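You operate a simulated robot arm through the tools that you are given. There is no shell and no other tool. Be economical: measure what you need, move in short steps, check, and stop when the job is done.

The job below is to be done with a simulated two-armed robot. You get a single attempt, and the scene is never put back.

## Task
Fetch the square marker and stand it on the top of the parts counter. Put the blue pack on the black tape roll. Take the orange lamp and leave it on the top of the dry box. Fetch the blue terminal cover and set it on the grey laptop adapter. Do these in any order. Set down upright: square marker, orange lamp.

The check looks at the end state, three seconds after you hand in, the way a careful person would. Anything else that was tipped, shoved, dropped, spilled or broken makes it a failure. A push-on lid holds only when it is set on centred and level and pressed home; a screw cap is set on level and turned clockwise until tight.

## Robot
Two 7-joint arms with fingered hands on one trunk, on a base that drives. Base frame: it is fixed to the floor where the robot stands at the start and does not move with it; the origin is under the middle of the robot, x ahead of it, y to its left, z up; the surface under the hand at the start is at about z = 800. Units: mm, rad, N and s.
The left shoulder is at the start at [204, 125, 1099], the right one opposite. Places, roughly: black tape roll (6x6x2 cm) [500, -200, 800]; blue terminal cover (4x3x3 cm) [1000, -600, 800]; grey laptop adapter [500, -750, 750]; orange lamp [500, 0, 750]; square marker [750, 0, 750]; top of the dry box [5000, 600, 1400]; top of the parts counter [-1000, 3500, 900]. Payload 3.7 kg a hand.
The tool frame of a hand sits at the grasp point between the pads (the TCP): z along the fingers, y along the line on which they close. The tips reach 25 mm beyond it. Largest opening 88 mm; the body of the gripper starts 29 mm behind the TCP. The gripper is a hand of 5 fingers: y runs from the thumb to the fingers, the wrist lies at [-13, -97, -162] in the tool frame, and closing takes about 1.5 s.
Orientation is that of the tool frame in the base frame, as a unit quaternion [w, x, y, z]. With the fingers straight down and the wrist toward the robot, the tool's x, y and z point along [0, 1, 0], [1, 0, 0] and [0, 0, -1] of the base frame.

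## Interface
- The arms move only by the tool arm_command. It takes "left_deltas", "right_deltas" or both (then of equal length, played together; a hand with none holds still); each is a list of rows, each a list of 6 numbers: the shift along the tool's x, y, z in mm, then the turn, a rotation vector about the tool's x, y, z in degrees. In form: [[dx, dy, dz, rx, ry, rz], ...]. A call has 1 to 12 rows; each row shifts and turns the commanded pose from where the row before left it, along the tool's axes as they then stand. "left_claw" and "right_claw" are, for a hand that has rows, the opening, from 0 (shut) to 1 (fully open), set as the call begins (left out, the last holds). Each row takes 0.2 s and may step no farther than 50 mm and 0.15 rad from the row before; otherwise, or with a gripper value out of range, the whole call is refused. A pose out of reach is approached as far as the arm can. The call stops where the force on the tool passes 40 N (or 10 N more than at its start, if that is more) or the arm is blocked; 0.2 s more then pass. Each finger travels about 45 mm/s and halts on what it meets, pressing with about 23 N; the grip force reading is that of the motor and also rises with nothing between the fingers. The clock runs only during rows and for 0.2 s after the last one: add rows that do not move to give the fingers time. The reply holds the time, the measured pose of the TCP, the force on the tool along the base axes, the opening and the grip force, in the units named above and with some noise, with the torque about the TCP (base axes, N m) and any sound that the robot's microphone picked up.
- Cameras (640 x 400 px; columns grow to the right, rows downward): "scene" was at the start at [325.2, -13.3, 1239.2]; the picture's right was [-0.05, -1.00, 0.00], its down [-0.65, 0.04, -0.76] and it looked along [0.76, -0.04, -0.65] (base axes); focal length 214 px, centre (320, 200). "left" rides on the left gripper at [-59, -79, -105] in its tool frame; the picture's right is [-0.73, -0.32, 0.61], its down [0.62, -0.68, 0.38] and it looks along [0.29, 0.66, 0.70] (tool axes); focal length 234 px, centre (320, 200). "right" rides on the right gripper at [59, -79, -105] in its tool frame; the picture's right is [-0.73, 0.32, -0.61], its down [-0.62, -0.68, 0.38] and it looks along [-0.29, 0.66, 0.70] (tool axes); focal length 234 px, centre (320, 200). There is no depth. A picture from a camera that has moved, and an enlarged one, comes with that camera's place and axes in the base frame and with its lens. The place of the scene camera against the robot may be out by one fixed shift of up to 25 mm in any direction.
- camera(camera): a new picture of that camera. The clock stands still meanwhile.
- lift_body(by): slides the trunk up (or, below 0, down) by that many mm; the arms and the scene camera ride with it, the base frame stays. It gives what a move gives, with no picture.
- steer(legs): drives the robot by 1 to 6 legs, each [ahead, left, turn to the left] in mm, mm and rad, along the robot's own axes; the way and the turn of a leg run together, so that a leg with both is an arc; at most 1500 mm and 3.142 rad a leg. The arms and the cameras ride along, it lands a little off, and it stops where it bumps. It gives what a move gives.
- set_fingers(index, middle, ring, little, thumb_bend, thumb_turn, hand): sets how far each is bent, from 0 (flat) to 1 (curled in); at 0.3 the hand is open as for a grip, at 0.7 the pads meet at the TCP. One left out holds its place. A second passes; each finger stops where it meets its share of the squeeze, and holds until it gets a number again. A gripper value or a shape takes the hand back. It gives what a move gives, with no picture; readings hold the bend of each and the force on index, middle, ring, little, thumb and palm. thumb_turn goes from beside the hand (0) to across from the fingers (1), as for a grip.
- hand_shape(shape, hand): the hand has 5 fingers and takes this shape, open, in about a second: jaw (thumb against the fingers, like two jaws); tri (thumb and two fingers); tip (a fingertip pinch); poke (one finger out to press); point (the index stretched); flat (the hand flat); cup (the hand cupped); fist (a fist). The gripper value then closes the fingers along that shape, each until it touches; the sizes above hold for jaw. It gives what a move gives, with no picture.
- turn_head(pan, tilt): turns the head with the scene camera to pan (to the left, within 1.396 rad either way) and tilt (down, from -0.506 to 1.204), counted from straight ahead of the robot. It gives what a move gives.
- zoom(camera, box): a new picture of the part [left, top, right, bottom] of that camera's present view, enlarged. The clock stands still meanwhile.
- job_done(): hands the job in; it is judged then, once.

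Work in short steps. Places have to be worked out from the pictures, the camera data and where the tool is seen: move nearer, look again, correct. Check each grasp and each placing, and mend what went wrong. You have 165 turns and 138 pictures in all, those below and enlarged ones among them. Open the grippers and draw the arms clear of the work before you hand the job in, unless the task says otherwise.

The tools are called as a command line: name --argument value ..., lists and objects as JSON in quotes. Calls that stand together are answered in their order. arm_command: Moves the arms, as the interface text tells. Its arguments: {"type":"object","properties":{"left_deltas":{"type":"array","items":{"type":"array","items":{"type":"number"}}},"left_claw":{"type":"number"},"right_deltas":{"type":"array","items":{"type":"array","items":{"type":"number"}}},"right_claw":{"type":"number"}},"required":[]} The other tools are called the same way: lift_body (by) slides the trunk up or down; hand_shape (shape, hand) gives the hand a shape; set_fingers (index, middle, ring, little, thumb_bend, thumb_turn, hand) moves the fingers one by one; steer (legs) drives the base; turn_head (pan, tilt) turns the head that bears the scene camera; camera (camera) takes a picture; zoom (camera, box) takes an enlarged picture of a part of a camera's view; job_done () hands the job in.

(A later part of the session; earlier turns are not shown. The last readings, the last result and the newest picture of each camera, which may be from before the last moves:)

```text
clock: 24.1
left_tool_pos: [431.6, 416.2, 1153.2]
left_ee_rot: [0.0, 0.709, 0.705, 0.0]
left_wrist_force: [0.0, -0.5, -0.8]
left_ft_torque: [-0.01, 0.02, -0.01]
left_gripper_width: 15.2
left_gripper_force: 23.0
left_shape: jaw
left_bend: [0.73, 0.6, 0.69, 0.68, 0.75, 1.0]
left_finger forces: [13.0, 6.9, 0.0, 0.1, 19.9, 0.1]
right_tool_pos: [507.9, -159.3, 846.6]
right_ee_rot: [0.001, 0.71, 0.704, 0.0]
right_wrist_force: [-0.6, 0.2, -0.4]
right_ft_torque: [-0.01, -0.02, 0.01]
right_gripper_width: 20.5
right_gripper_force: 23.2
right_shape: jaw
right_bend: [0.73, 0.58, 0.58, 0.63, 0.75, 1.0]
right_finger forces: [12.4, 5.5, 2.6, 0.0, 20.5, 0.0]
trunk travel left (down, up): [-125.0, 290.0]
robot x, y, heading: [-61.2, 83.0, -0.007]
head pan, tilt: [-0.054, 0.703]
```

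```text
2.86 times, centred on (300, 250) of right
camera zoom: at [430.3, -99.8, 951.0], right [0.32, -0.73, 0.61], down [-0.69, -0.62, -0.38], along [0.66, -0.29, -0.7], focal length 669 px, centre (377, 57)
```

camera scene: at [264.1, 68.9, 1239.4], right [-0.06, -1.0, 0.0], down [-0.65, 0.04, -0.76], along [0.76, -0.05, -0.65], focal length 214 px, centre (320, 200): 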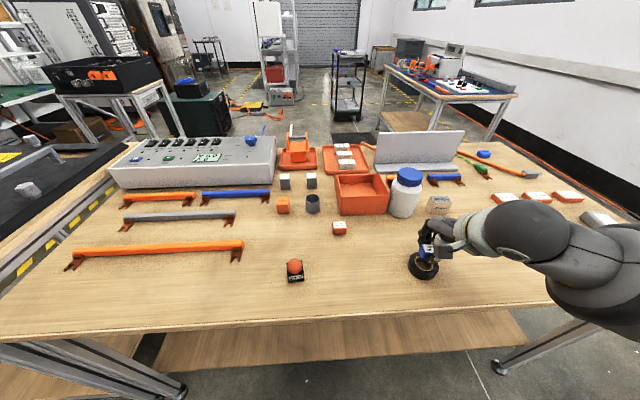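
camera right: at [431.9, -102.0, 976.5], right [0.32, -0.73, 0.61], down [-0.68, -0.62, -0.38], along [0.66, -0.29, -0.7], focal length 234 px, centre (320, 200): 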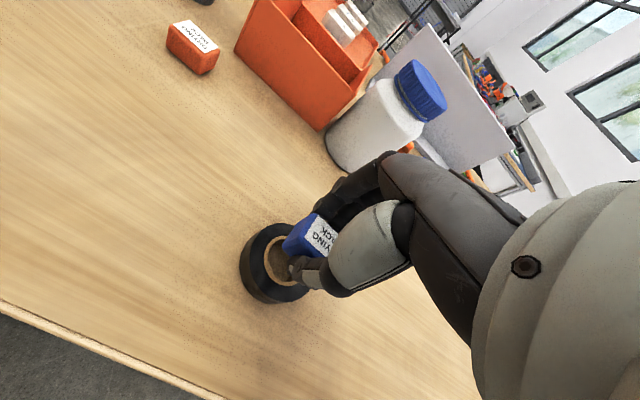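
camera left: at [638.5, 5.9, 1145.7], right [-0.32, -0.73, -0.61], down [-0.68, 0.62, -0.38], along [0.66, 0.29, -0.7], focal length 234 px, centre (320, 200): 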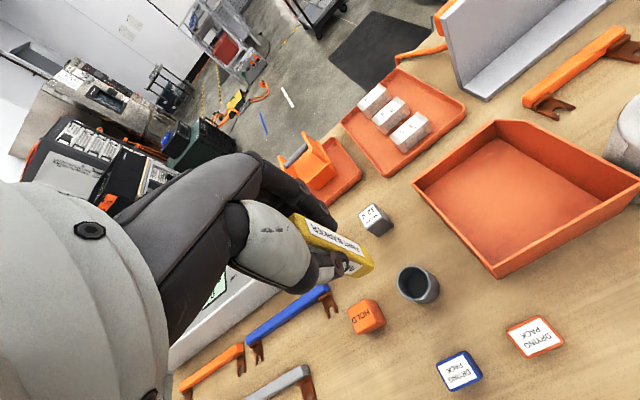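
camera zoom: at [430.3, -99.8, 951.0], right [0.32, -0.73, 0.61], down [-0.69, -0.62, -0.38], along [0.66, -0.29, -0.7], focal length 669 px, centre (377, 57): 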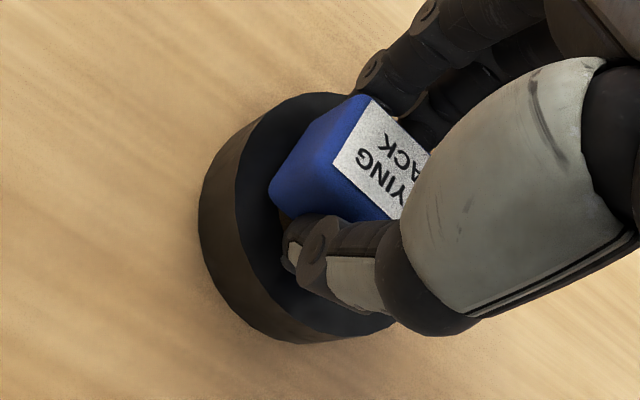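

Pack looks well centred on the roll. Lowering a few more mm to feel contact.

arm_command --right_deltas '[[0, 0, 1.5, 0, 0, 0], [0, 0, 0, 0, 0, 0]]'

arm_command --right_deltas '[[0, 0, 1.5, 0, 0, 0], [0, 0, 0, 0, 0, 0]]'

```text
clock: 24.7
left_tool_pos: [431.6, 416.0, 1152.8]
left_ee_rot: [0.001, 0.709, 0.705, 0.0]
left_wrist_force: [-0.6, -0.5, -0.6]
left_ft_torque: [0.02, -0.02, -0.01]
left_gripper_width: 15.1
left_gripper_force: 23.0
left_shape: jaw
left_bend: [0.73, 0.6, 0.69, 0.68, 0.75, 1.0]
left_finger forces: [12.9, 7.0, 0.1, 0.1, 19.8, 0.0]
right_tool_pos: [506.9, -160.1, 845.3]
right_ee_rot: [-0.001, 0.709, 0.705, 0.0]
right_wrist_force: [0.1, -0.2, 0.6]
right_ft_torque: [0.06, 0.0, 0.02]
right_gripper_width: 20.5
right_gripper_force: 23.0
right_shape: jaw
right_bend: [0.73, 0.58, 0.58, 0.63, 0.75, 1.0]
right_finger forces: [12.3, 5.6, 2.5, 0.0, 20.6, 0.0]
trunk travel left (down, up): [-125.0, 290.0]
robot x, y, heading: [-60.3, 84.8, -0.009]
head pan, tilt: [-0.054, 0.703]
```

```text
clock: 25.3
left_tool_pos: [432.2, 415.6, 1154.2]
left_ee_rot: [-0.001, 0.709, 0.705, 0.0]
left_wrist_force: [0.7, 0.2, 0.4]
left_ft_torque: [0.02, -0.02, -0.01]
left_gripper_width: 15.1
left_gripper_force: 23.9
left_shape: jaw
left_bend: [0.73, 0.6, 0.69, 0.68, 0.75, 1.0]
left_finger forces: [12.8, 7.0, 0.0, 0.1, 19.9, 0.1]
right_tool_pos: [507.1, -159.2, 845.0]
right_ee_rot: [0.0, 0.709, 0.705, 0.0]
right_wrist_force: [0.6, 0.0, 2.8]
right_ft_torque: [0.0, -0.06, 0.03]
right_gripper_width: 20.5
right_gripper_force: 23.2
right_shape: jaw
right_bend: [0.73, 0.58, 0.58, 0.63, 0.75, 1.0]
right_finger forces: [13.2, 6.0, 2.6, 0.0, 20.6, 0.0]
trunk travel left (down, up): [-125.0, 290.0]
robot x, y, heading: [-62.5, 82.9, -0.008]
head pan, tilt: [-0.054, 0.703]
```

Light contact felt. Opening and rising.

arm_command --right_deltas '[[0, 0, 0, 0, 0, 0], [0, 0, 0, 0, 0, 0], [0, 0, 0, 0, 0, 0], [0, 0, 0, 0, 0, 0], [0, 0, 0, 0, 0, 0], [0, 0, -25, 0, 0, 0], [0, 0, -40, 0, 0, 0], [0, 0, -40, 0, 0, 0], [0, 0, -40, 0, 0, 0], [0, 0, 0, 0, 0, 0]]' --right_claw 0.7

camera --camera "right"

camera --camera "scene"

```text
clock: 27.5
left_tool_pos: [432.0, 415.9, 1153.9]
left_ee_rot: [0.0, 0.709, 0.705, 0.0]
left_wrist_force: [-0.7, 0.1, -0.5]
left_ft_torque: [-0.05, 0.02, 0.02]
left_gripper_width: 15.1
left_gripper_force: 22.8
left_shape: jaw
left_bend: [0.73, 0.6, 0.69, 0.68, 0.75, 1.0]
left_finger forces: [13.0, 7.0, 0.1, 0.0, 19.9, 0.0]
right_tool_pos: [506.6, -161.9, 990.8]
right_ee_rot: [0.0, 0.709, 0.705, -0.001]
right_wrist_force: [-0.3, 0.6, -0.2]
right_ft_torque: [0.02, -0.04, 0.01]
right_gripper_width: 61.5
right_gripper_force: 0.1
right_shape: jaw
right_bend: [0.27, 0.37, 0.34, 0.35, 0.58, 0.99]
right_finger forces: [0.0, 0.0, 0.0, 0.0, 0.0, 0.0]
trunk travel left (down, up): [-125.0, 290.0]
robot x, y, heading: [-60.0, 85.6, -0.008]
head pan, tilt: [-0.054, 0.703]
```

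```text
103 pictures are left
camera right: at [429.0, -102.3, 1094.3], right [0.32, -0.73, 0.61], down [-0.69, -0.62, -0.38], along [0.65, -0.29, -0.7], focal length 234 px, centre (320, 200)
```

right: 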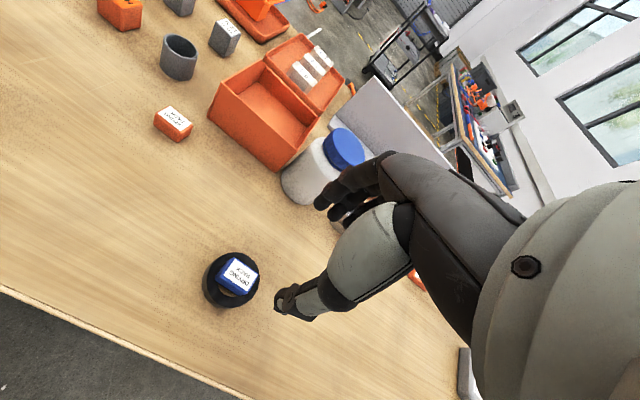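

```text
102 pictures are left
camera scene: at [264.6, 68.8, 1239.1], right [-0.06, -1.0, 0.0], down [-0.65, 0.04, -0.76], along [0.76, -0.05, -0.65], focal length 214 px, centre (320, 200)
```

scene: 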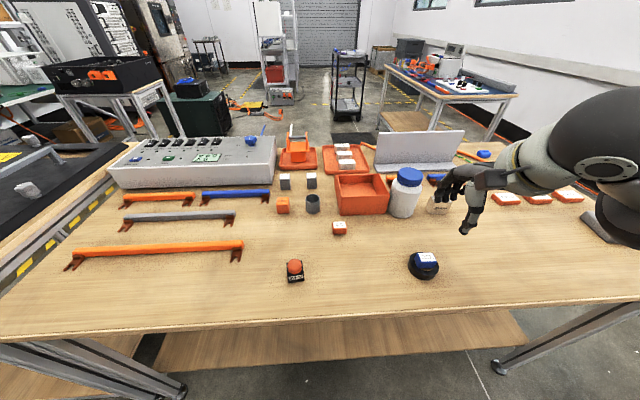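

The pack sits on the tape roll. Next I drive right and slightly ahead to reach the terminal cover (~(1003, -640)) and adapter (~(580, -685)).

steer --legs '[[0, -500, 0], [110, 0, 0]]'

camera --camera "scene"

camera --camera "right"

```text
clock: 33.2
left_tool_pos: [536.0, -98.6, 1152.6]
left_ee_rot: [0.0, 0.714, 0.701, -0.001]
left_wrist_force: [0.5, 0.9, -0.4]
left_ft_torque: [0.0, 0.02, -0.01]
left_gripper_width: 15.3
left_gripper_force: 23.3
left_shape: jaw
left_bend: [0.73, 0.6, 0.69, 0.68, 0.75, 1.0]
left_finger forces: [12.9, 6.9, 0.0, 0.0, 19.9, 0.0]
right_tool_pos: [604.2, -678.1, 990.1]
right_ee_rot: [-0.001, 0.713, 0.701, 0.0]
right_wrist_force: [-0.3, -0.5, -0.8]
right_ft_torque: [0.02, 0.02, 0.0]
right_gripper_width: 61.4
right_gripper_force: 0.1
right_shape: jaw
right_bend: [0.27, 0.37, 0.34, 0.35, 0.58, 0.99]
right_finger forces: [0.1, 0.0, 0.0, 0.1, 0.0, 0.0]
trunk travel left (down, up): [-125.0, 290.0]
robot x, y, heading: [39.0, -429.5, -0.016]
head pan, tilt: [-0.054, 0.703]
```

```text
101 pictures are left
camera scene: at [364.5, -443.8, 1239.0], right [-0.07, -1.0, 0.0], down [-0.65, 0.05, -0.76], along [0.76, -0.06, -0.65], focal length 214 px, centre (320, 200)
```

scene: 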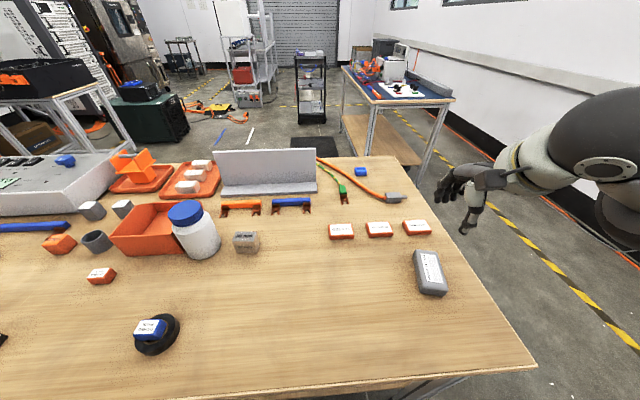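

```text
100 pictures are left
camera right: at [526.8, -616.8, 1093.8], right [0.31, -0.73, 0.61], down [-0.69, -0.61, -0.38], along [0.65, -0.3, -0.7], focal length 234 px, centre (320, 200)
```

right: 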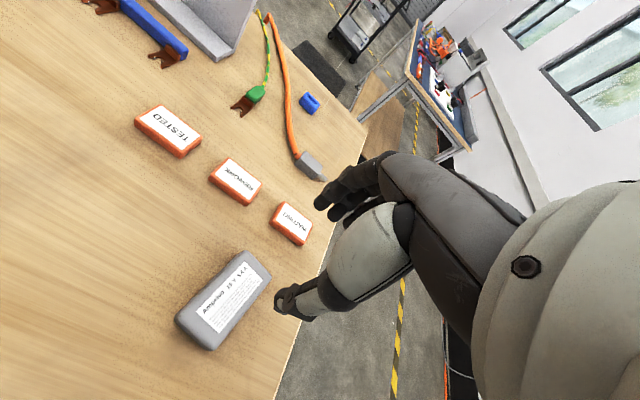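

Cover near (990, -630), adapter centre ≈(581, -678). Zooming on both.

zoom --camera "scene" --box '[300, 140, 460, 240]'

zoom --camera "right" --box '[220, 60, 380, 190]'

```text
4.00 times, centred on (380, 190) of scene
camera zoom: at [364.5, -443.8, 1239.0], right [-0.07, -1.0, 0.0], down [-0.65, 0.05, -0.76], along [0.76, -0.06, -0.65], focal length 858 px, centre (80, 240)
```

zoom: 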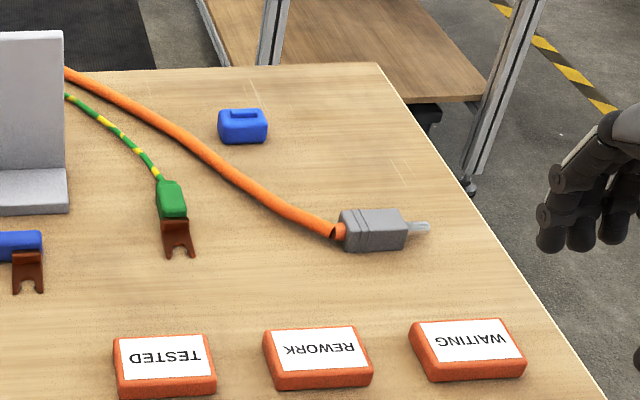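

```text
3.08 times, centred on (300, 125) of right
camera zoom: at [526.8, -616.8, 1093.8], right [0.31, -0.73, 0.61], down [-0.69, -0.61, -0.38], along [0.65, -0.3, -0.7], focal length 720 px, centre (382, 431)
```

zoom: 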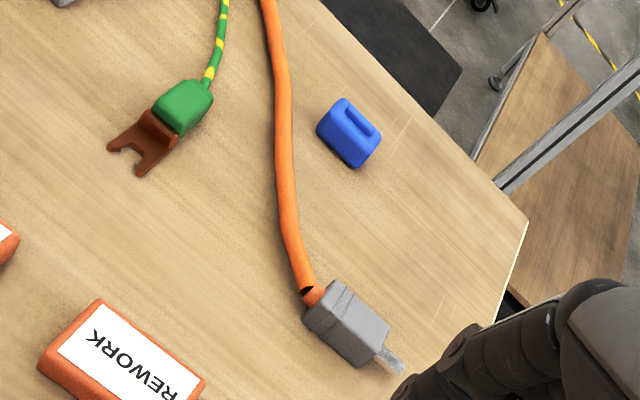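

Moving the right hand out over the table toward the cover, at height.

arm_command --right_deltas '[[5, 42, 0, 0, 0, 0], [5, 42, 0, 0, 0, 0], [5, 42, 0, 0, 0, 0], [5, 42, 5, 0, 0, 0], [5, 42, 5, 0, 0, 0], [5, 42, 5, 0, 0, 0], [5, 42, 5, 0, 0, 0], [5, 42, 5, 0, 0, 0], [5, 10, 5, 0, 0, 0], [0, 0, 0, 0, 0, 0]]'

camera --camera "right"

```text
clock: 35.4
left_tool_pos: [535.4, -100.0, 1152.5]
left_ee_rot: [0.0, 0.713, 0.701, 0.0]
left_wrist_force: [0.5, -1.3, 0.0]
left_ft_torque: [0.0, -0.01, 0.0]
left_gripper_width: 15.1
left_gripper_force: 23.0
left_shape: jaw
left_bend: [0.73, 0.6, 0.69, 0.68, 0.75, 1.0]
left_finger forces: [12.9, 6.9, 0.0, 0.0, 19.9, 0.1]
right_tool_pos: [949.3, -637.9, 961.1]
right_ee_rot: [0.0, 0.713, 0.701, 0.0]
right_wrist_force: [0.6, 0.3, 0.1]
right_ft_torque: [0.01, 0.02, -0.01]
right_gripper_width: 61.5
right_gripper_force: 0.2
right_shape: jaw
right_bend: [0.27, 0.37, 0.34, 0.35, 0.58, 0.99]
right_finger forces: [0.0, 0.0, 0.0, 0.0, 0.0, 0.1]
trunk travel left (down, up): [-125.0, 290.0]
robot x, y, heading: [37.2, -425.5, -0.02]
head pan, tilt: [-0.054, 0.703]
```

```text
97 pictures are left
camera right: at [871.8, -578.3, 1063.3], right [0.31, -0.73, 0.61], down [-0.69, -0.61, -0.38], along [0.65, -0.3, -0.7], focal length 234 px, centre (320, 200)
```

right: 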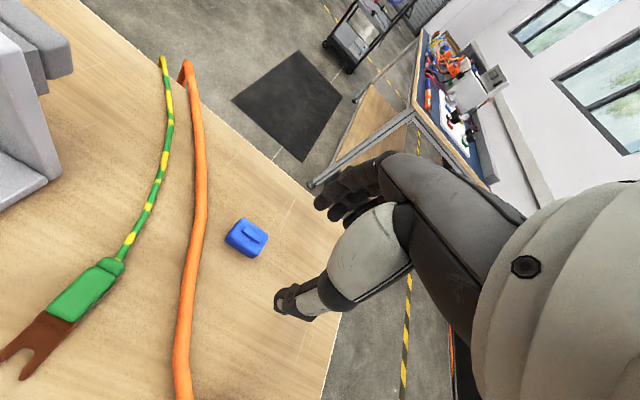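

Cover at (987, -623). Moving above and lowering to z≈865.

arm_command --right_deltas '[[7, 18, 0, 0, 0, 0], [8, 18, 0, 0, 0, 0], [0, 0, 32, 0, 0, 0], [0, 0, 32, 0, 0, 0], [0, 0, 32, 0, 0, 0], [0, 0, 0, 0, 0, 0]]'

zoom --camera "right" --box '[180, 130, 420, 340]'

```text
clock: 36.8
left_tool_pos: [533.9, -99.2, 1152.8]
left_ee_rot: [0.001, 0.714, 0.701, 0.0]
left_wrist_force: [0.2, 0.3, 0.7]
left_ft_torque: [-0.02, 0.01, 0.03]
left_gripper_width: 15.3
left_gripper_force: 23.0
left_shape: jaw
left_bend: [0.73, 0.6, 0.69, 0.68, 0.75, 1.0]
left_finger forces: [12.9, 6.9, 0.0, 0.0, 19.9, 0.0]
right_tool_pos: [975.0, -633.1, 869.0]
right_ee_rot: [0.002, 0.713, 0.701, 0.001]
right_wrist_force: [0.4, -0.5, -0.7]
right_ft_torque: [-0.01, 0.0, 0.0]
right_gripper_width: 61.3
right_gripper_force: 0.1
right_shape: jaw
right_bend: [0.27, 0.37, 0.34, 0.35, 0.58, 0.99]
right_finger forces: [0.0, 0.0, 0.0, 0.0, 0.1, 0.1]
right hand out of reach, approached as far as the arm can: row 2, 5
trunk travel left (down, up): [-125.0, 290.0]
robot x, y, heading: [43.0, -426.1, -0.014]
head pan, tilt: [-0.054, 0.703]
```

```text
1.90 times, centred on (300, 235) of right
camera zoom: at [897.5, -572.6, 972.4], right [0.31, -0.73, 0.61], down [-0.69, -0.61, -0.39], along [0.65, -0.3, -0.69], focal length 446 px, centre (358, 133)
```

zoom: 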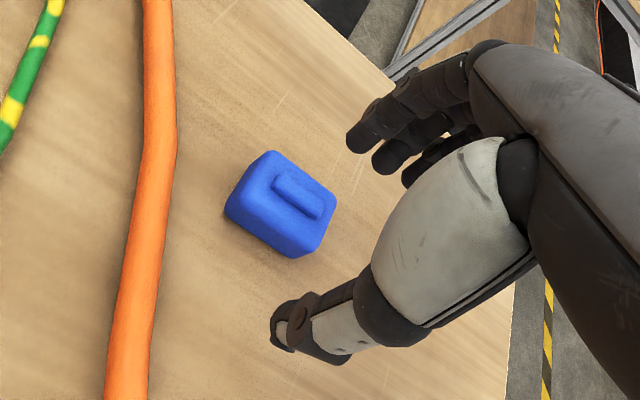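

The arm is at its reach limit; cover is at (985, -621). I raise the hand and edge the base 50 mm ahead.

arm_command --right_deltas '[[0, -20, -40, 0, 0, 0], [0, -20, 0, 0, 0, 0]]'

steer --legs '[[50, 0, 0.015]]'

camera --camera "right"

```text
clock: 37.4
left_tool_pos: [534.7, -100.2, 1152.6]
left_ee_rot: [-0.001, 0.713, 0.701, -0.001]
left_wrist_force: [0.2, 0.5, 0.3]
left_ft_torque: [0.03, 0.02, 0.01]
left_gripper_width: 14.9
left_gripper_force: 23.2
left_shape: jaw
left_bend: [0.73, 0.6, 0.69, 0.68, 0.75, 1.0]
left_finger forces: [12.9, 7.0, 0.0, 0.0, 20.0, 0.0]
right_tool_pos: [937.0, -631.3, 905.5]
right_ee_rot: [-0.001, 0.714, 0.7, 0.0]
right_wrist_force: [0.6, 0.8, 0.4]
right_ft_torque: [0.01, 0.03, -0.01]
right_gripper_width: 61.0
right_gripper_force: 0.1
right_shape: jaw
right_bend: [0.27, 0.37, 0.34, 0.35, 0.58, 0.99]
right_finger forces: [0.0, 0.0, 0.1, 0.0, 0.1, 0.0]
trunk travel left (down, up): [-125.0, 290.0]
robot x, y, heading: [36.2, -424.8, -0.019]
head pan, tilt: [-0.054, 0.703]
```

```text
clock: 38.3
left_tool_pos: [580.9, -91.5, 1153.4]
left_ee_rot: [0.0, 0.708, 0.706, 0.0]
left_wrist_force: [0.0, 0.2, -1.4]
left_ft_torque: [0.0, 0.0, -0.02]
left_gripper_width: 15.0
left_gripper_force: 23.0
left_shape: jaw
left_bend: [0.73, 0.6, 0.69, 0.68, 0.75, 1.0]
left_finger forces: [12.8, 6.9, 0.1, 0.0, 19.8, 0.0]
right_tool_pos: [989.2, -618.0, 905.6]
right_ee_rot: [0.0, 0.709, 0.705, 0.0]
right_wrist_force: [0.4, -0.2, -0.3]
right_ft_torque: [0.03, -0.03, -0.01]
right_gripper_width: 61.1
right_gripper_force: 0.1
right_shape: jaw
right_bend: [0.27, 0.37, 0.34, 0.35, 0.58, 0.99]
right_finger forces: [0.1, 0.0, 0.0, 0.0, 0.1, 0.0]
trunk travel left (down, up): [-125.0, 290.0]
robot x, y, heading: [83.7, -422.8, -0.001]
head pan, tilt: [-0.054, 0.703]
```

```text
95 pictures are left
camera right: at [911.4, -559.8, 1009.6], right [0.32, -0.73, 0.61], down [-0.68, -0.62, -0.38], along [0.66, -0.29, -0.7], focal length 234 px, centre (320, 200)
```

right: 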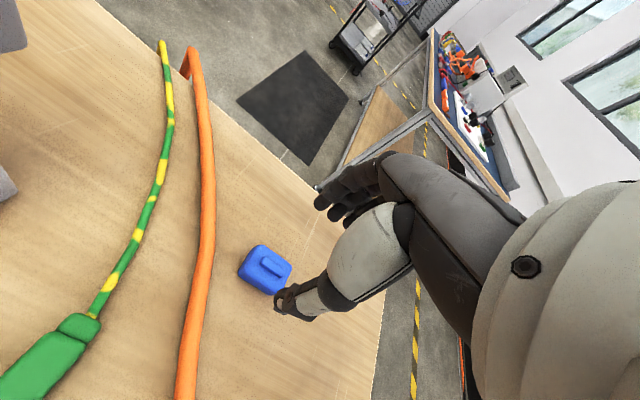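

Cover computes to (988, -621), almost under the TCP. Descending to z≈829.

arm_command --right_deltas '[[-2, 0, 30, 0, 0, 0], [0, 0, 26, 0, 0, 0], [0, 0, 20, 0, 0, 0], [0, 0, 0, 0, 0, 0]]'

zoom --camera "right" --box '[220, 130, 420, 340]'

```text
clock: 39.3
left_tool_pos: [579.6, -91.9, 1153.5]
left_ee_rot: [-0.001, 0.708, 0.706, 0.0]
left_wrist_force: [0.0, 0.4, 0.1]
left_ft_torque: [0.01, -0.05, 0.01]
left_gripper_width: 15.0
left_gripper_force: 23.0
left_shape: jaw
left_bend: [0.73, 0.6, 0.69, 0.68, 0.75, 1.0]
left_finger forces: [12.9, 7.0, 0.0, 0.0, 19.9, 0.0]
right_tool_pos: [989.1, -622.0, 831.7]
right_ee_rot: [0.001, 0.709, 0.706, 0.0]
right_wrist_force: [0.4, -0.2, 0.7]
right_ft_torque: [-0.02, -0.01, 0.02]
right_gripper_width: 61.1
right_gripper_force: 0.0
right_shape: jaw
right_bend: [0.27, 0.37, 0.34, 0.35, 0.58, 0.99]
right_finger forces: [0.1, 0.1, 0.1, 0.0, 0.0, 0.1]
trunk travel left (down, up): [-125.0, 290.0]
robot x, y, heading: [89.9, -423.6, -0.002]
head pan, tilt: [-0.054, 0.703]
```

```text
1.90 times, centred on (320, 235) of right
camera zoom: at [911.9, -563.2, 935.2], right [0.32, -0.73, 0.61], down [-0.68, -0.62, -0.38], along [0.66, -0.29, -0.7], focal length 446 px, centre (320, 133)
```

zoom: 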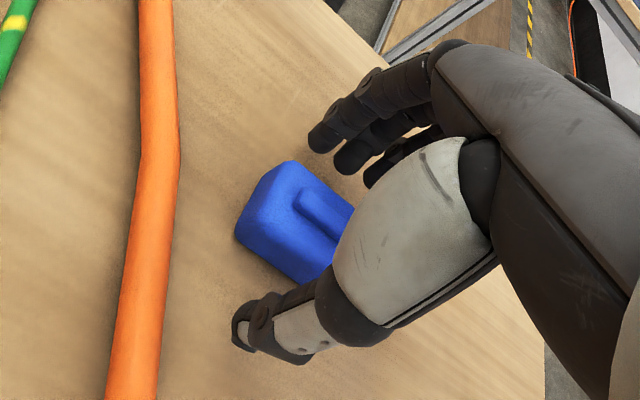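

Cover is between thumb and fingers. Lowering 4 mm and closing.

arm_command --right_deltas '[[0, 0, 4, 0, 0, 0]]'

arm_command --right_deltas '[[0, 0, 0, 0, 0, 0], [0, 0, 0, 0, 0, 0], [0, 0, 0, 0, 0, 0], [0, 0, 0, 0, 0, 0], [0, 0, 0, 0, 0, 0], [0, 0, 0, 0, 0, 0], [0, 0, 0, 0, 0, 0]]' --right_claw 0.0

arm_command --right_deltas '[[0, 0, -20, 0, 0, 0], [0, 0, -30, 0, 0, 0], [0, -20, -40, 0, 0, 0], [0, -45, 0, 0, 0, 0], [0, -45, 0, 0, 0, 0], [0, -45, 0, 0, 0, 0], [0, -45, 0, 0, 0, 0], [0, -45, 0, 0, 0, 0], [0, 0, 0, 0, 0, 0]]'

camera --camera "right"

```text
clock: 39.7
left_tool_pos: [579.8, -92.3, 1153.3]
left_ee_rot: [-0.001, 0.709, 0.705, -0.001]
left_wrist_force: [-0.7, 0.3, -0.7]
left_ft_torque: [0.0, -0.04, 0.05]
left_gripper_width: 15.0
left_gripper_force: 23.0
left_shape: jaw
left_bend: [0.73, 0.6, 0.69, 0.68, 0.75, 1.0]
left_finger forces: [12.9, 7.0, 0.0, 0.0, 19.9, 0.1]
right_tool_pos: [989.4, -622.2, 826.3]
right_ee_rot: [0.0, 0.709, 0.705, 0.0]
right_wrist_force: [0.3, -0.6, 0.7]
right_ft_torque: [0.04, -0.01, 0.01]
right_gripper_width: 61.4
right_gripper_force: 0.0
right_shape: jaw
right_bend: [0.27, 0.37, 0.34, 0.35, 0.58, 0.99]
right_finger forces: [0.0, 0.0, 0.1, 0.0, 0.0, 0.1]
trunk travel left (down, up): [-125.0, 290.0]
robot x, y, heading: [88.6, -426.4, -0.006]
head pan, tilt: [-0.054, 0.703]
```

```text
clock: 41.3
left_tool_pos: [580.3, -92.5, 1152.1]
left_ee_rot: [0.0, 0.709, 0.706, 0.0]
left_wrist_force: [-0.3, -0.9, -0.9]
left_ft_torque: [0.01, 0.0, -0.03]
left_gripper_width: 14.9
left_gripper_force: 23.2
left_shape: jaw
left_bend: [0.73, 0.6, 0.69, 0.68, 0.75, 1.0]
left_finger forces: [12.9, 7.0, 0.0, 0.0, 19.9, 0.0]
right_tool_pos: [990.4, -620.9, 826.8]
right_ee_rot: [-0.001, 0.708, 0.706, 0.0]
right_wrist_force: [0.4, -0.3, -0.4]
right_ft_torque: [0.0, 0.0, 0.03]
right_gripper_width: 24.4
right_gripper_force: 22.7
right_shape: jaw
right_bend: [0.74, 0.56, 0.55, 0.6, 0.74, 1.0]
right_finger forces: [12.1, 5.8, 2.5, 0.1, 20.6, 0.0]
trunk travel left (down, up): [-125.0, 290.0]
robot x, y, heading: [90.5, -426.3, -0.003]
head pan, tilt: [-0.054, 0.703]
```

```text
clock: 43.3
left_tool_pos: [579.8, -92.0, 1152.9]
left_ee_rot: [0.001, 0.709, 0.706, 0.0]
left_wrist_force: [-0.2, -0.6, -1.2]
left_ft_torque: [0.04, 0.02, -0.01]
left_gripper_width: 15.0
left_gripper_force: 23.1
left_shape: jaw
left_bend: [0.73, 0.6, 0.69, 0.68, 0.75, 1.0]
left_finger forces: [12.9, 6.9, 0.1, 0.1, 19.9, 0.0]
right_tool_pos: [745.0, -619.3, 916.9]
right_ee_rot: [0.0, 0.708, 0.706, 0.0]
right_wrist_force: [0.7, 0.0, 0.4]
right_ft_torque: [0.02, -0.02, 0.02]
right_gripper_width: 24.3
right_gripper_force: 23.2
right_shape: jaw
right_bend: [0.74, 0.56, 0.55, 0.6, 0.74, 1.0]
right_finger forces: [12.2, 5.9, 2.6, 0.1, 20.7, 0.1]
trunk travel left (down, up): [-125.0, 290.0]
robot x, y, heading: [87.7, -427.4, 0.001]
head pan, tilt: [-0.054, 0.703]
```

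```text
93 pictures are left
camera right: at [666.4, -559.6, 1020.6], right [0.32, -0.73, 0.61], down [-0.68, -0.62, -0.38], along [0.66, -0.29, -0.7], focal length 234 px, centre (320, 200)
```

right: 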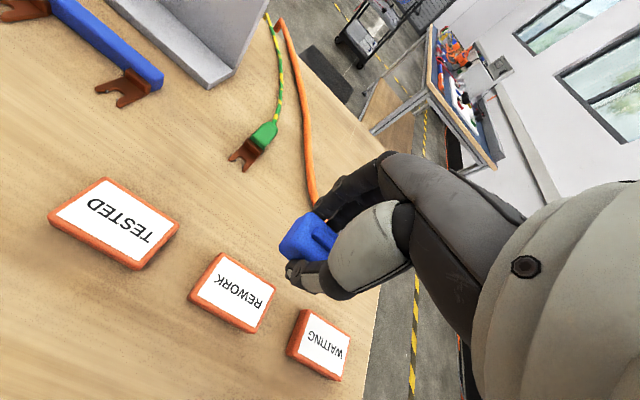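

Cover held. Moving to above the adapter.

arm_command --right_deltas '[[-15, -42, 0, 0, 0, 0], [-15, -42, 0, 0, 0, 0], [-15, -42, 0, 0, 0, 0], [-14, -36, 0, 0, 0, 0], [0, 0, 0, 0, 0, 0]]'

camera --camera "right"

camera --camera "scene"

```text
clock: 44.5
left_tool_pos: [579.7, -92.7, 1152.9]
left_ee_rot: [0.0, 0.708, 0.706, 0.0]
left_wrist_force: [-0.2, 0.5, 0.1]
left_ft_torque: [0.0, 0.0, 0.0]
left_gripper_width: 15.0
left_gripper_force: 22.9
left_shape: jaw
left_bend: [0.73, 0.6, 0.69, 0.68, 0.75, 1.0]
left_finger forces: [12.9, 7.0, 0.0, 0.0, 19.8, 0.0]
right_tool_pos: [631.4, -692.2, 912.4]
right_ee_rot: [0.0, 0.708, 0.706, -0.001]
right_wrist_force: [1.0, 0.3, -0.7]
right_ft_torque: [0.0, -0.04, -0.05]
right_gripper_width: 24.8
right_gripper_force: 23.3
right_shape: jaw
right_bend: [0.74, 0.56, 0.55, 0.6, 0.74, 1.0]
right_finger forces: [12.2, 5.9, 2.6, 0.0, 20.5, 0.1]
right hand out of reach, approached as far as the arm can: row 3, 4
trunk travel left (down, up): [-125.0, 290.0]
robot x, y, heading: [87.8, -427.8, -0.001]
head pan, tilt: [-0.054, 0.703]
```

```text
92 pictures are left
camera right: at [552.2, -632.0, 1015.9], right [0.32, -0.73, 0.61], down [-0.68, -0.62, -0.38], along [0.65, -0.29, -0.7], focal length 234 px, centre (320, 200)
```

right: 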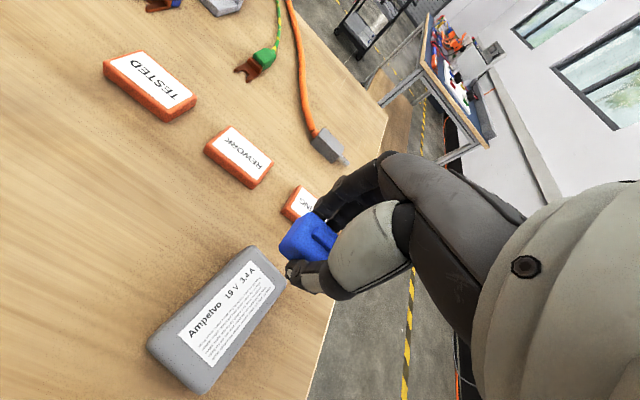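

```text
91 pictures are left
camera scene: at [413.8, -439.7, 1239.1], right [-0.06, -1.0, 0.0], down [-0.65, 0.04, -0.76], along [0.76, -0.04, -0.65], focal length 214 px, centre (320, 200)
```

scene: 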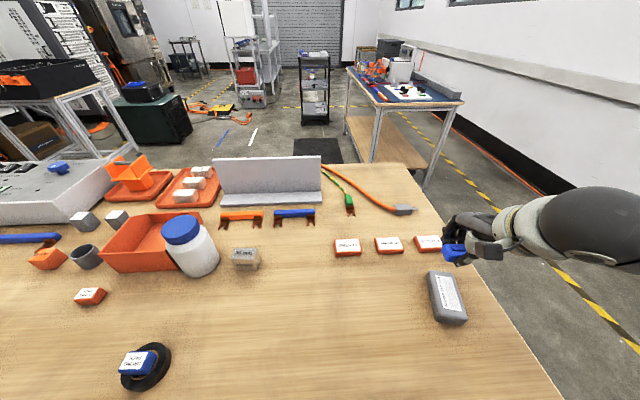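

Near the reach limit again; adapter centre (580, -680). I back the base 100 mm, then reposition the hand.

steer --legs '[[-100, 0, 0]]'

arm_command --right_deltas '[[5, 24, 0, 0, 0, 0], [5, 24, 0, 0, 0, 0], [0, 0, 0, 0, 0, 0]]'

camera --camera "right"

camera --camera "scene"

```text
clock: 45.7
left_tool_pos: [479.6, -91.9, 1153.8]
left_ee_rot: [-0.001, 0.708, 0.706, 0.0]
left_wrist_force: [-0.1, -0.6, 0.0]
left_ft_torque: [0.01, 0.01, -0.02]
left_gripper_width: 15.0
left_gripper_force: 23.1
left_shape: jaw
left_bend: [0.73, 0.6, 0.69, 0.68, 0.75, 1.0]
left_finger forces: [12.9, 7.1, 0.1, 0.1, 19.9, 0.0]
right_tool_pos: [529.5, -691.6, 912.6]
right_ee_rot: [-0.001, 0.709, 0.706, -0.001]
right_wrist_force: [0.6, -1.4, -0.5]
right_ft_torque: [-0.04, 0.0, 0.01]
right_gripper_width: 24.6
right_gripper_force: 22.7
right_shape: jaw
right_bend: [0.74, 0.56, 0.55, 0.6, 0.74, 1.0]
right_finger forces: [12.2, 5.9, 2.6, 0.1, 20.7, 0.0]
trunk travel left (down, up): [-125.0, 290.0]
robot x, y, heading: [-10.4, -426.5, -0.004]
head pan, tilt: [-0.054, 0.703]
```

```text
clock: 46.5
left_tool_pos: [478.9, -93.4, 1153.1]
left_ee_rot: [0.0, 0.708, 0.706, 0.0]
left_wrist_force: [0.6, -0.4, 0.1]
left_ft_torque: [-0.03, 0.01, -0.01]
left_gripper_width: 15.1
left_gripper_force: 23.2
left_shape: jaw
left_bend: [0.73, 0.6, 0.69, 0.68, 0.75, 1.0]
left_finger forces: [12.9, 6.9, 0.0, 0.0, 19.9, 0.1]
right_tool_pos: [578.8, -681.7, 910.9]
right_ee_rot: [-0.001, 0.708, 0.706, -0.001]
right_wrist_force: [0.0, -0.5, 0.1]
right_ft_torque: [0.01, -0.03, 0.0]
right_gripper_width: 24.6
right_gripper_force: 23.3
right_shape: jaw
right_bend: [0.74, 0.56, 0.55, 0.6, 0.74, 1.0]
right_finger forces: [12.2, 5.9, 2.6, 0.0, 20.6, 0.0]
trunk travel left (down, up): [-125.0, 290.0]
robot x, y, heading: [-13.9, -427.3, -0.006]
head pan, tilt: [-0.054, 0.703]
```

```text
90 pictures are left
camera right: at [500.9, -621.9, 1015.2], right [0.32, -0.73, 0.61], down [-0.68, -0.62, -0.38], along [0.65, -0.29, -0.7], focal length 234 px, centre (320, 200)
```

right: 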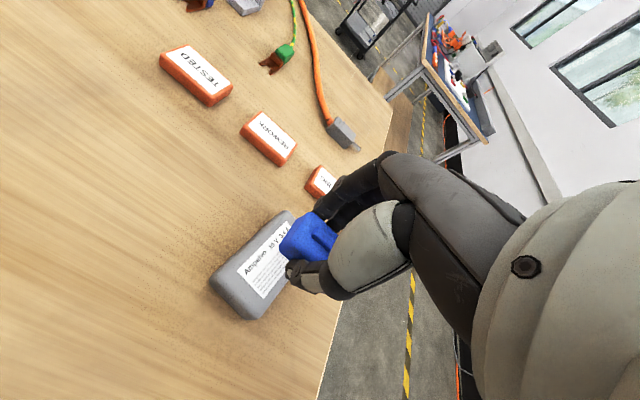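

```text
89 pictures are left
camera scene: at [312.3, -439.9, 1239.3], right [-0.06, -1.0, 0.0], down [-0.65, 0.04, -0.76], along [0.76, -0.05, -0.65], focal length 214 px, centre (320, 200)
```

scene: 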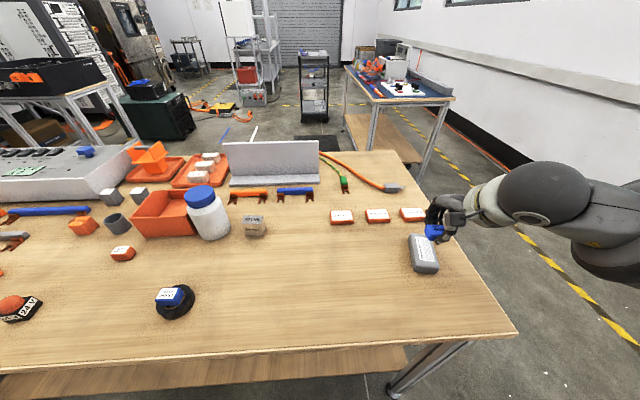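

Adapter top centre ≈(581, -677). Adjusting and lowering to z≈868 for a look.

arm_command --right_deltas '[[4, 2, 22, 0, 0, 0], [0, 0, 21, 0, 0, 0], [0, 0, 0, 0, 0, 0]]'

zoom --camera "right" --box '[200, 170, 380, 330]'

zoom --camera "scene" --box '[370, 190, 490, 290]'

```text
clock: 47.3
left_tool_pos: [480.0, -92.1, 1154.2]
left_ee_rot: [0.0, 0.709, 0.706, 0.0]
left_wrist_force: [-0.3, 0.5, 0.0]
left_ft_torque: [-0.01, 0.01, -0.01]
left_gripper_width: 15.4
left_gripper_force: 22.8
left_shape: jaw
left_bend: [0.73, 0.6, 0.69, 0.68, 0.75, 1.0]
left_finger forces: [12.9, 7.0, 0.0, 0.1, 19.9, 0.0]
right_tool_pos: [581.4, -677.7, 869.4]
right_ee_rot: [0.0, 0.708, 0.706, -0.001]
right_wrist_force: [-0.5, 0.6, -0.1]
right_ft_torque: [-0.01, 0.01, -0.03]
right_gripper_width: 24.2
right_gripper_force: 22.7
right_shape: jaw
right_bend: [0.74, 0.56, 0.55, 0.6, 0.74, 1.0]
right_finger forces: [12.2, 5.7, 2.6, 0.0, 20.6, 0.0]
trunk travel left (down, up): [-125.0, 290.0]
robot x, y, heading: [-13.7, -423.1, -0.003]
head pan, tilt: [-0.054, 0.703]
```

```text
2.50 times, centred on (290, 250) of right
camera zoom: at [502.8, -618.2, 973.3], right [0.32, -0.73, 0.61], down [-0.68, -0.62, -0.38], along [0.65, -0.29, -0.7], focal length 585 px, centre (395, 75)
```

zoom: 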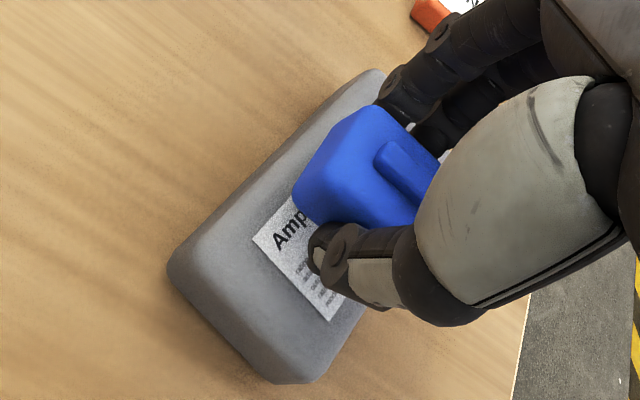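

```text
4.00 times, centred on (430, 240) of scene
camera zoom: at [312.6, -439.7, 1239.3], right [-0.06, -1.0, 0.0], down [-0.65, 0.04, -0.76], along [0.76, -0.05, -0.65], focal length 858 px, centre (-120, 40)
```

zoom: 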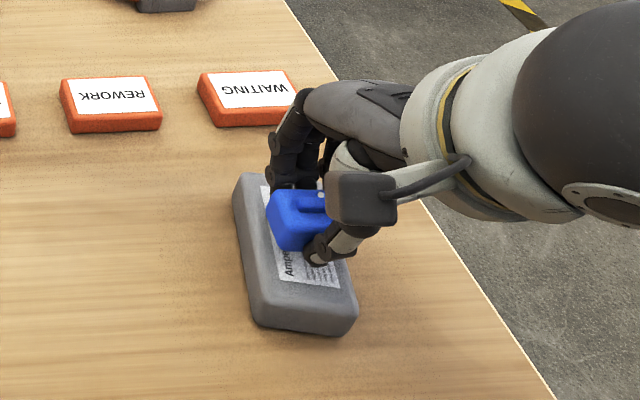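

Cover is over the adapter. Lowering in small steps for contact.

arm_command --right_deltas '[[0, 0, 3, 0, 0, 0], [0, 0, 3, 0, 0, 0], [0, 0, 3, 0, 0, 0], [0, 0, 0, 0, 0, 0]]'

arm_command --right_deltas '[[0, 0, 2.5, 0, 0, 0], [0, 0, 0, 0, 0, 0]]'

```text
clock: 48.3
left_tool_pos: [479.0, -93.1, 1153.0]
left_ee_rot: [0.0, 0.708, 0.706, 0.0]
left_wrist_force: [0.5, 0.0, -0.1]
left_ft_torque: [0.04, 0.0, 0.0]
left_gripper_width: 14.9
left_gripper_force: 22.3
left_shape: jaw
left_bend: [0.73, 0.6, 0.69, 0.68, 0.75, 1.0]
left_finger forces: [12.9, 7.0, 0.1, 0.1, 19.9, 0.1]
right_tool_pos: [578.4, -678.3, 860.5]
right_ee_rot: [0.0, 0.709, 0.706, 0.0]
right_wrist_force: [-0.8, 0.8, 0.0]
right_ft_torque: [0.03, -0.01, -0.03]
right_gripper_width: 24.2
right_gripper_force: 23.1
right_shape: jaw
right_bend: [0.74, 0.56, 0.55, 0.6, 0.74, 1.0]
right_finger forces: [12.2, 5.9, 2.6, 0.0, 20.6, 0.0]
trunk travel left (down, up): [-125.0, 290.0]
robot x, y, heading: [-8.5, -425.5, -0.004]
head pan, tilt: [-0.054, 0.703]
```

```text
clock: 48.9
left_tool_pos: [479.3, -92.2, 1153.5]
left_ee_rot: [0.001, 0.709, 0.706, -0.001]
left_wrist_force: [0.1, 1.1, -0.6]
left_ft_torque: [-0.01, -0.04, -0.06]
left_gripper_width: 15.2
left_gripper_force: 23.1
left_shape: jaw
left_bend: [0.73, 0.6, 0.69, 0.68, 0.75, 1.0]
left_finger forces: [13.0, 6.9, 0.0, 0.0, 19.9, 0.0]
right_tool_pos: [578.8, -676.3, 856.6]
right_ee_rot: [-0.001, 0.708, 0.706, 0.0]
right_wrist_force: [0.0, -0.7, -0.9]
right_ft_torque: [0.0, 0.01, -0.02]
right_gripper_width: 24.6
right_gripper_force: 23.5
right_shape: jaw
right_bend: [0.74, 0.56, 0.55, 0.6, 0.74, 1.0]
right_finger forces: [12.2, 5.9, 2.6, 0.0, 20.6, 0.0]
trunk travel left (down, up): [-125.0, 290.0]
robot x, y, heading: [-12.1, -419.9, -0.008]
head pan, tilt: [-0.054, 0.703]
```

No contact yet at 857; continuing down in small steps.

arm_command --right_deltas '[[0, 0, 1.5, 0, 0, 0], [0, 0, 0, 0, 0, 0]]'

arm_command --right_deltas '[[0, 0, 1.5, 0, 0, 0], [0, 0, 0, 0, 0, 0]]'

zoom --camera "scene" --box '[390, 200, 470, 270]'

```text
clock: 49.5
left_tool_pos: [478.9, -93.3, 1152.4]
left_ee_rot: [0.0, 0.708, 0.706, 0.0]
left_wrist_force: [0.6, -0.3, 0.0]
left_ft_torque: [-0.03, -0.02, -0.03]
left_gripper_width: 15.2
left_gripper_force: 23.0
left_shape: jaw
left_bend: [0.73, 0.6, 0.69, 0.68, 0.75, 1.0]
left_finger forces: [13.0, 7.0, 0.0, 0.0, 19.9, 0.0]
right_tool_pos: [579.1, -676.7, 855.7]
right_ee_rot: [-0.001, 0.709, 0.705, 0.0]
right_wrist_force: [-0.8, -0.4, 0.6]
right_ft_torque: [0.03, -0.04, -0.01]
right_gripper_width: 24.5
right_gripper_force: 23.4
right_shape: jaw
right_bend: [0.74, 0.56, 0.55, 0.6, 0.74, 1.0]
right_finger forces: [12.2, 5.8, 2.6, 0.0, 20.6, 0.0]
trunk travel left (down, up): [-125.0, 290.0]
robot x, y, heading: [-12.5, -422.4, -0.005]
head pan, tilt: [-0.054, 0.703]
```

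```text
clock: 50.1
left_tool_pos: [479.8, -92.4, 1153.4]
left_ee_rot: [0.0, 0.708, 0.706, -0.001]
left_wrist_force: [-0.6, 0.0, -0.4]
left_ft_torque: [0.03, 0.01, 0.0]
left_gripper_width: 15.1
left_gripper_force: 23.2
left_shape: jaw
left_bend: [0.73, 0.6, 0.69, 0.68, 0.75, 1.0]
left_finger forces: [12.9, 7.1, 0.0, 0.1, 19.9, 0.0]
right_tool_pos: [579.1, -677.1, 854.1]
right_ee_rot: [0.0, 0.708, 0.706, 0.0]
right_wrist_force: [-0.1, 0.2, -0.4]
right_ft_torque: [0.01, 0.0, -0.02]
right_gripper_width: 24.7
right_gripper_force: 22.6
right_shape: jaw
right_bend: [0.74, 0.56, 0.55, 0.6, 0.74, 1.0]
right_finger forces: [12.2, 5.8, 2.6, 0.1, 20.5, 0.0]
trunk travel left (down, up): [-125.0, 290.0]
robot x, y, heading: [-8.4, -425.7, -0.001]
head pan, tilt: [-0.054, 0.703]
```

```text
5.71 times, centred on (430, 235) of scene
camera zoom: at [312.6, -439.8, 1239.2], right [-0.06, -1.0, 0.0], down [-0.65, 0.04, -0.76], along [0.76, -0.05, -0.65], focal length 1226 px, centre (-309, 0)
```

zoom: 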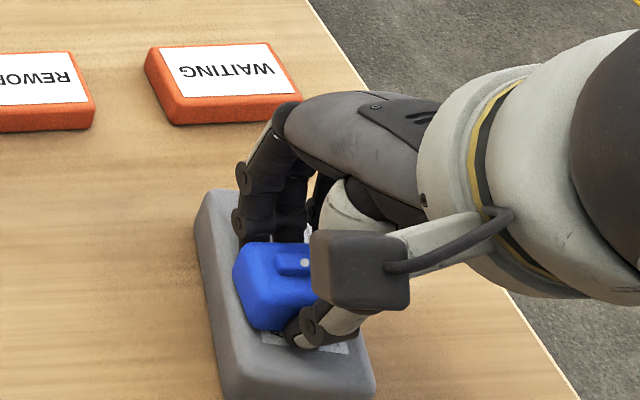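

Still just above; two more small steps.

arm_command --right_deltas '[[0, 0, 1.5, 0, 0, 0], [0, 0, 0, 0, 0, 0]]'

arm_command --right_deltas '[[0, 0, 1.5, 0, 0, 0], [0, 0, 0, 0, 0, 0]]'

arm_command --right_deltas '[[0, 0, 1.2, 0, 0, 0], [0, 0, 0, 0, 0, 0]]'

```text
clock: 50.7
left_tool_pos: [478.7, -92.7, 1153.6]
left_ee_rot: [0.0, 0.708, 0.706, 0.0]
left_wrist_force: [-0.3, 0.7, -0.9]
left_ft_torque: [-0.01, 0.0, 0.0]
left_gripper_width: 15.2
left_gripper_force: 23.1
left_shape: jaw
left_bend: [0.73, 0.6, 0.69, 0.68, 0.75, 1.0]
left_finger forces: [12.9, 7.1, 0.0, 0.0, 20.0, 0.1]
right_tool_pos: [579.0, -676.9, 854.0]
right_ee_rot: [0.0, 0.708, 0.706, 0.001]
right_wrist_force: [0.5, -0.2, 7.6]
right_ft_torque: [-0.04, -0.04, 0.02]
right_gripper_width: 24.5
right_gripper_force: 23.1
right_shape: jaw
right_bend: [0.74, 0.56, 0.55, 0.6, 0.74, 1.0]
right_finger forces: [14.5, 6.1, 2.6, 0.0, 22.0, 0.1]
trunk travel left (down, up): [-125.0, 290.0]
robot x, y, heading: [-13.4, -429.1, -0.003]
head pan, tilt: [-0.054, 0.703]
```

```text
clock: 51.3
left_tool_pos: [478.3, -92.1, 1154.9]
left_ee_rot: [0.001, 0.708, 0.706, 0.001]
left_wrist_force: [-0.2, 0.3, 0.0]
left_ft_torque: [0.02, -0.02, -0.02]
left_gripper_width: 15.1
left_gripper_force: 22.3
left_shape: jaw
left_bend: [0.73, 0.6, 0.69, 0.68, 0.75, 1.0]
left_finger forces: [12.9, 7.0, 0.0, 0.1, 19.9, 0.0]
right_tool_pos: [578.5, -678.2, 854.2]
right_ee_rot: [0.001, 0.708, 0.706, 0.001]
right_wrist_force: [3.9, 0.1, 14.0]
right_ft_torque: [0.04, -0.14, 0.03]
right_gripper_width: 25.0
right_gripper_force: 23.0
right_shape: jaw
right_bend: [0.74, 0.56, 0.55, 0.6, 0.75, 1.0]
right_finger forces: [19.0, 7.0, 3.2, 0.0, 24.6, 0.1]
trunk travel left (down, up): [-125.0, 290.0]
robot x, y, heading: [-15.1, -423.4, -0.003]
head pan, tilt: [-0.054, 0.703]
```

```text
clock: 51.9
left_tool_pos: [478.5, -91.6, 1155.6]
left_ee_rot: [0.002, 0.709, 0.705, 0.0]
left_wrist_force: [-0.3, -0.2, -0.2]
left_ft_torque: [0.0, -0.04, 0.02]
left_gripper_width: 15.3
left_gripper_force: 22.9
left_shape: jaw
left_bend: [0.73, 0.6, 0.69, 0.68, 0.75, 1.0]
left_finger forces: [12.9, 7.0, 0.0, 0.0, 19.9, 0.0]
right_tool_pos: [578.7, -677.0, 853.7]
right_ee_rot: [0.002, 0.709, 0.706, 0.001]
right_wrist_force: [3.0, -1.3, 26.5]
right_ft_torque: [0.1, -0.09, 0.07]
right_gripper_width: 25.3
right_gripper_force: 23.5
right_shape: jaw
right_bend: [0.74, 0.56, 0.55, 0.6, 0.75, 1.0]
right_finger forces: [22.3, 7.5, 3.3, 0.0, 31.4, 0.0]
trunk travel left (down, up): [-125.0, 290.0]
robot x, y, heading: [-13.6, -424.3, -0.005]
head pan, tilt: [-0.054, 0.703]
```

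Firm contact; I back up 3 mm to unload, open, and rise.

arm_command --right_deltas '[[0, 0, -3, 0, 0, 0], [0, 0, 0, 0, 0, 0]]'

arm_command --right_deltas '[[0, 0, 0, 0, 0, 0], [0, 0, 0, 0, 0, 0], [0, 0, 0, 0, 0, 0], [0, 0, 0, 0, 0, 0], [0, 0, 0, 0, 0, 0], [0, 0, -25, 0, 0, 0], [0, 0, -40, 0, 0, 0], [0, 0, -40, 0, 0, 0], [0, 0, -40, 0, 0, 0], [0, 0, 0, 0, 0, 0]]' --right_claw 0.75

camera --camera "scene"

zoom --camera "right" --box '[160, 190, 340, 350]'

```text
clock: 52.5
left_tool_pos: [478.1, -92.3, 1154.0]
left_ee_rot: [0.0, 0.709, 0.706, 0.001]
left_wrist_force: [0.0, -0.6, -0.9]
left_ft_torque: [0.01, 0.0, 0.04]
left_gripper_width: 15.2
left_gripper_force: 23.0
left_shape: jaw
left_bend: [0.73, 0.6, 0.69, 0.68, 0.75, 1.0]
left_finger forces: [12.8, 7.0, 0.0, 0.1, 20.1, 0.0]
right_tool_pos: [578.6, -677.3, 854.0]
right_ee_rot: [-0.001, 0.708, 0.706, 0.0]
right_wrist_force: [4.4, -1.2, 17.2]
right_ft_torque: [-0.01, -0.34, 0.0]
right_gripper_width: 25.2
right_gripper_force: 22.6
right_shape: jaw
right_bend: [0.74, 0.56, 0.55, 0.6, 0.75, 1.0]
right_finger forces: [23.0, 7.8, 3.2, 0.0, 22.5, 0.0]
trunk travel left (down, up): [-125.0, 290.0]
robot x, y, heading: [-10.1, -424.2, -0.003]
head pan, tilt: [-0.054, 0.703]
```

```text
clock: 54.7
left_tool_pos: [479.2, -93.4, 1154.3]
left_ee_rot: [0.0, 0.708, 0.706, 0.0]
left_wrist_force: [-0.3, -0.2, -0.6]
left_ft_torque: [0.0, 0.0, 0.0]
left_gripper_width: 15.3
left_gripper_force: 23.5
left_shape: jaw
left_bend: [0.73, 0.6, 0.69, 0.68, 0.75, 1.0]
left_finger forces: [13.0, 7.0, 0.0, 0.0, 19.9, 0.1]
right_tool_pos: [581.4, -675.6, 996.9]
right_ee_rot: [-0.001, 0.708, 0.706, -0.001]
right_wrist_force: [-0.7, -0.4, 0.3]
right_ft_torque: [-0.03, 0.05, 0.02]
right_gripper_width: 65.8
right_gripper_force: 0.0
right_shape: jaw
right_bend: [0.27, 0.36, 0.33, 0.34, 0.54, 0.99]
right_finger forces: [0.0, 0.0, 0.0, 0.0, 0.0, 0.1]
trunk travel left (down, up): [-125.0, 290.0]
robot x, y, heading: [-11.9, -425.2, -0.008]
head pan, tilt: [-0.054, 0.703]
```

```text
85 pictures are left
camera scene: at [312.8, -439.9, 1239.1], right [-0.06, -1.0, 0.0], down [-0.65, 0.04, -0.76], along [0.76, -0.05, -0.65], focal length 214 px, centre (320, 200)
```

scene: 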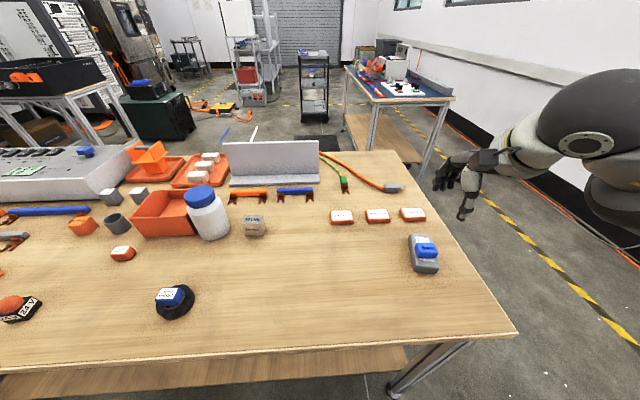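

```text
2.50 times, centred on (250, 270) of right
camera zoom: at [502.8, -617.1, 1101.3], right [0.32, -0.73, 0.61], down [-0.68, -0.62, -0.38], along [0.65, -0.29, -0.7], focal length 585 px, centre (495, 25)
```

zoom: 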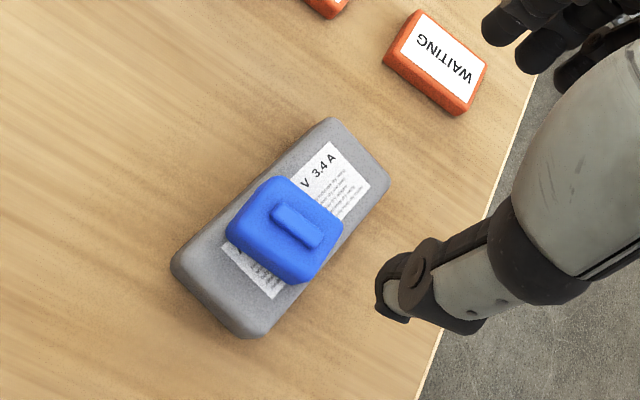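

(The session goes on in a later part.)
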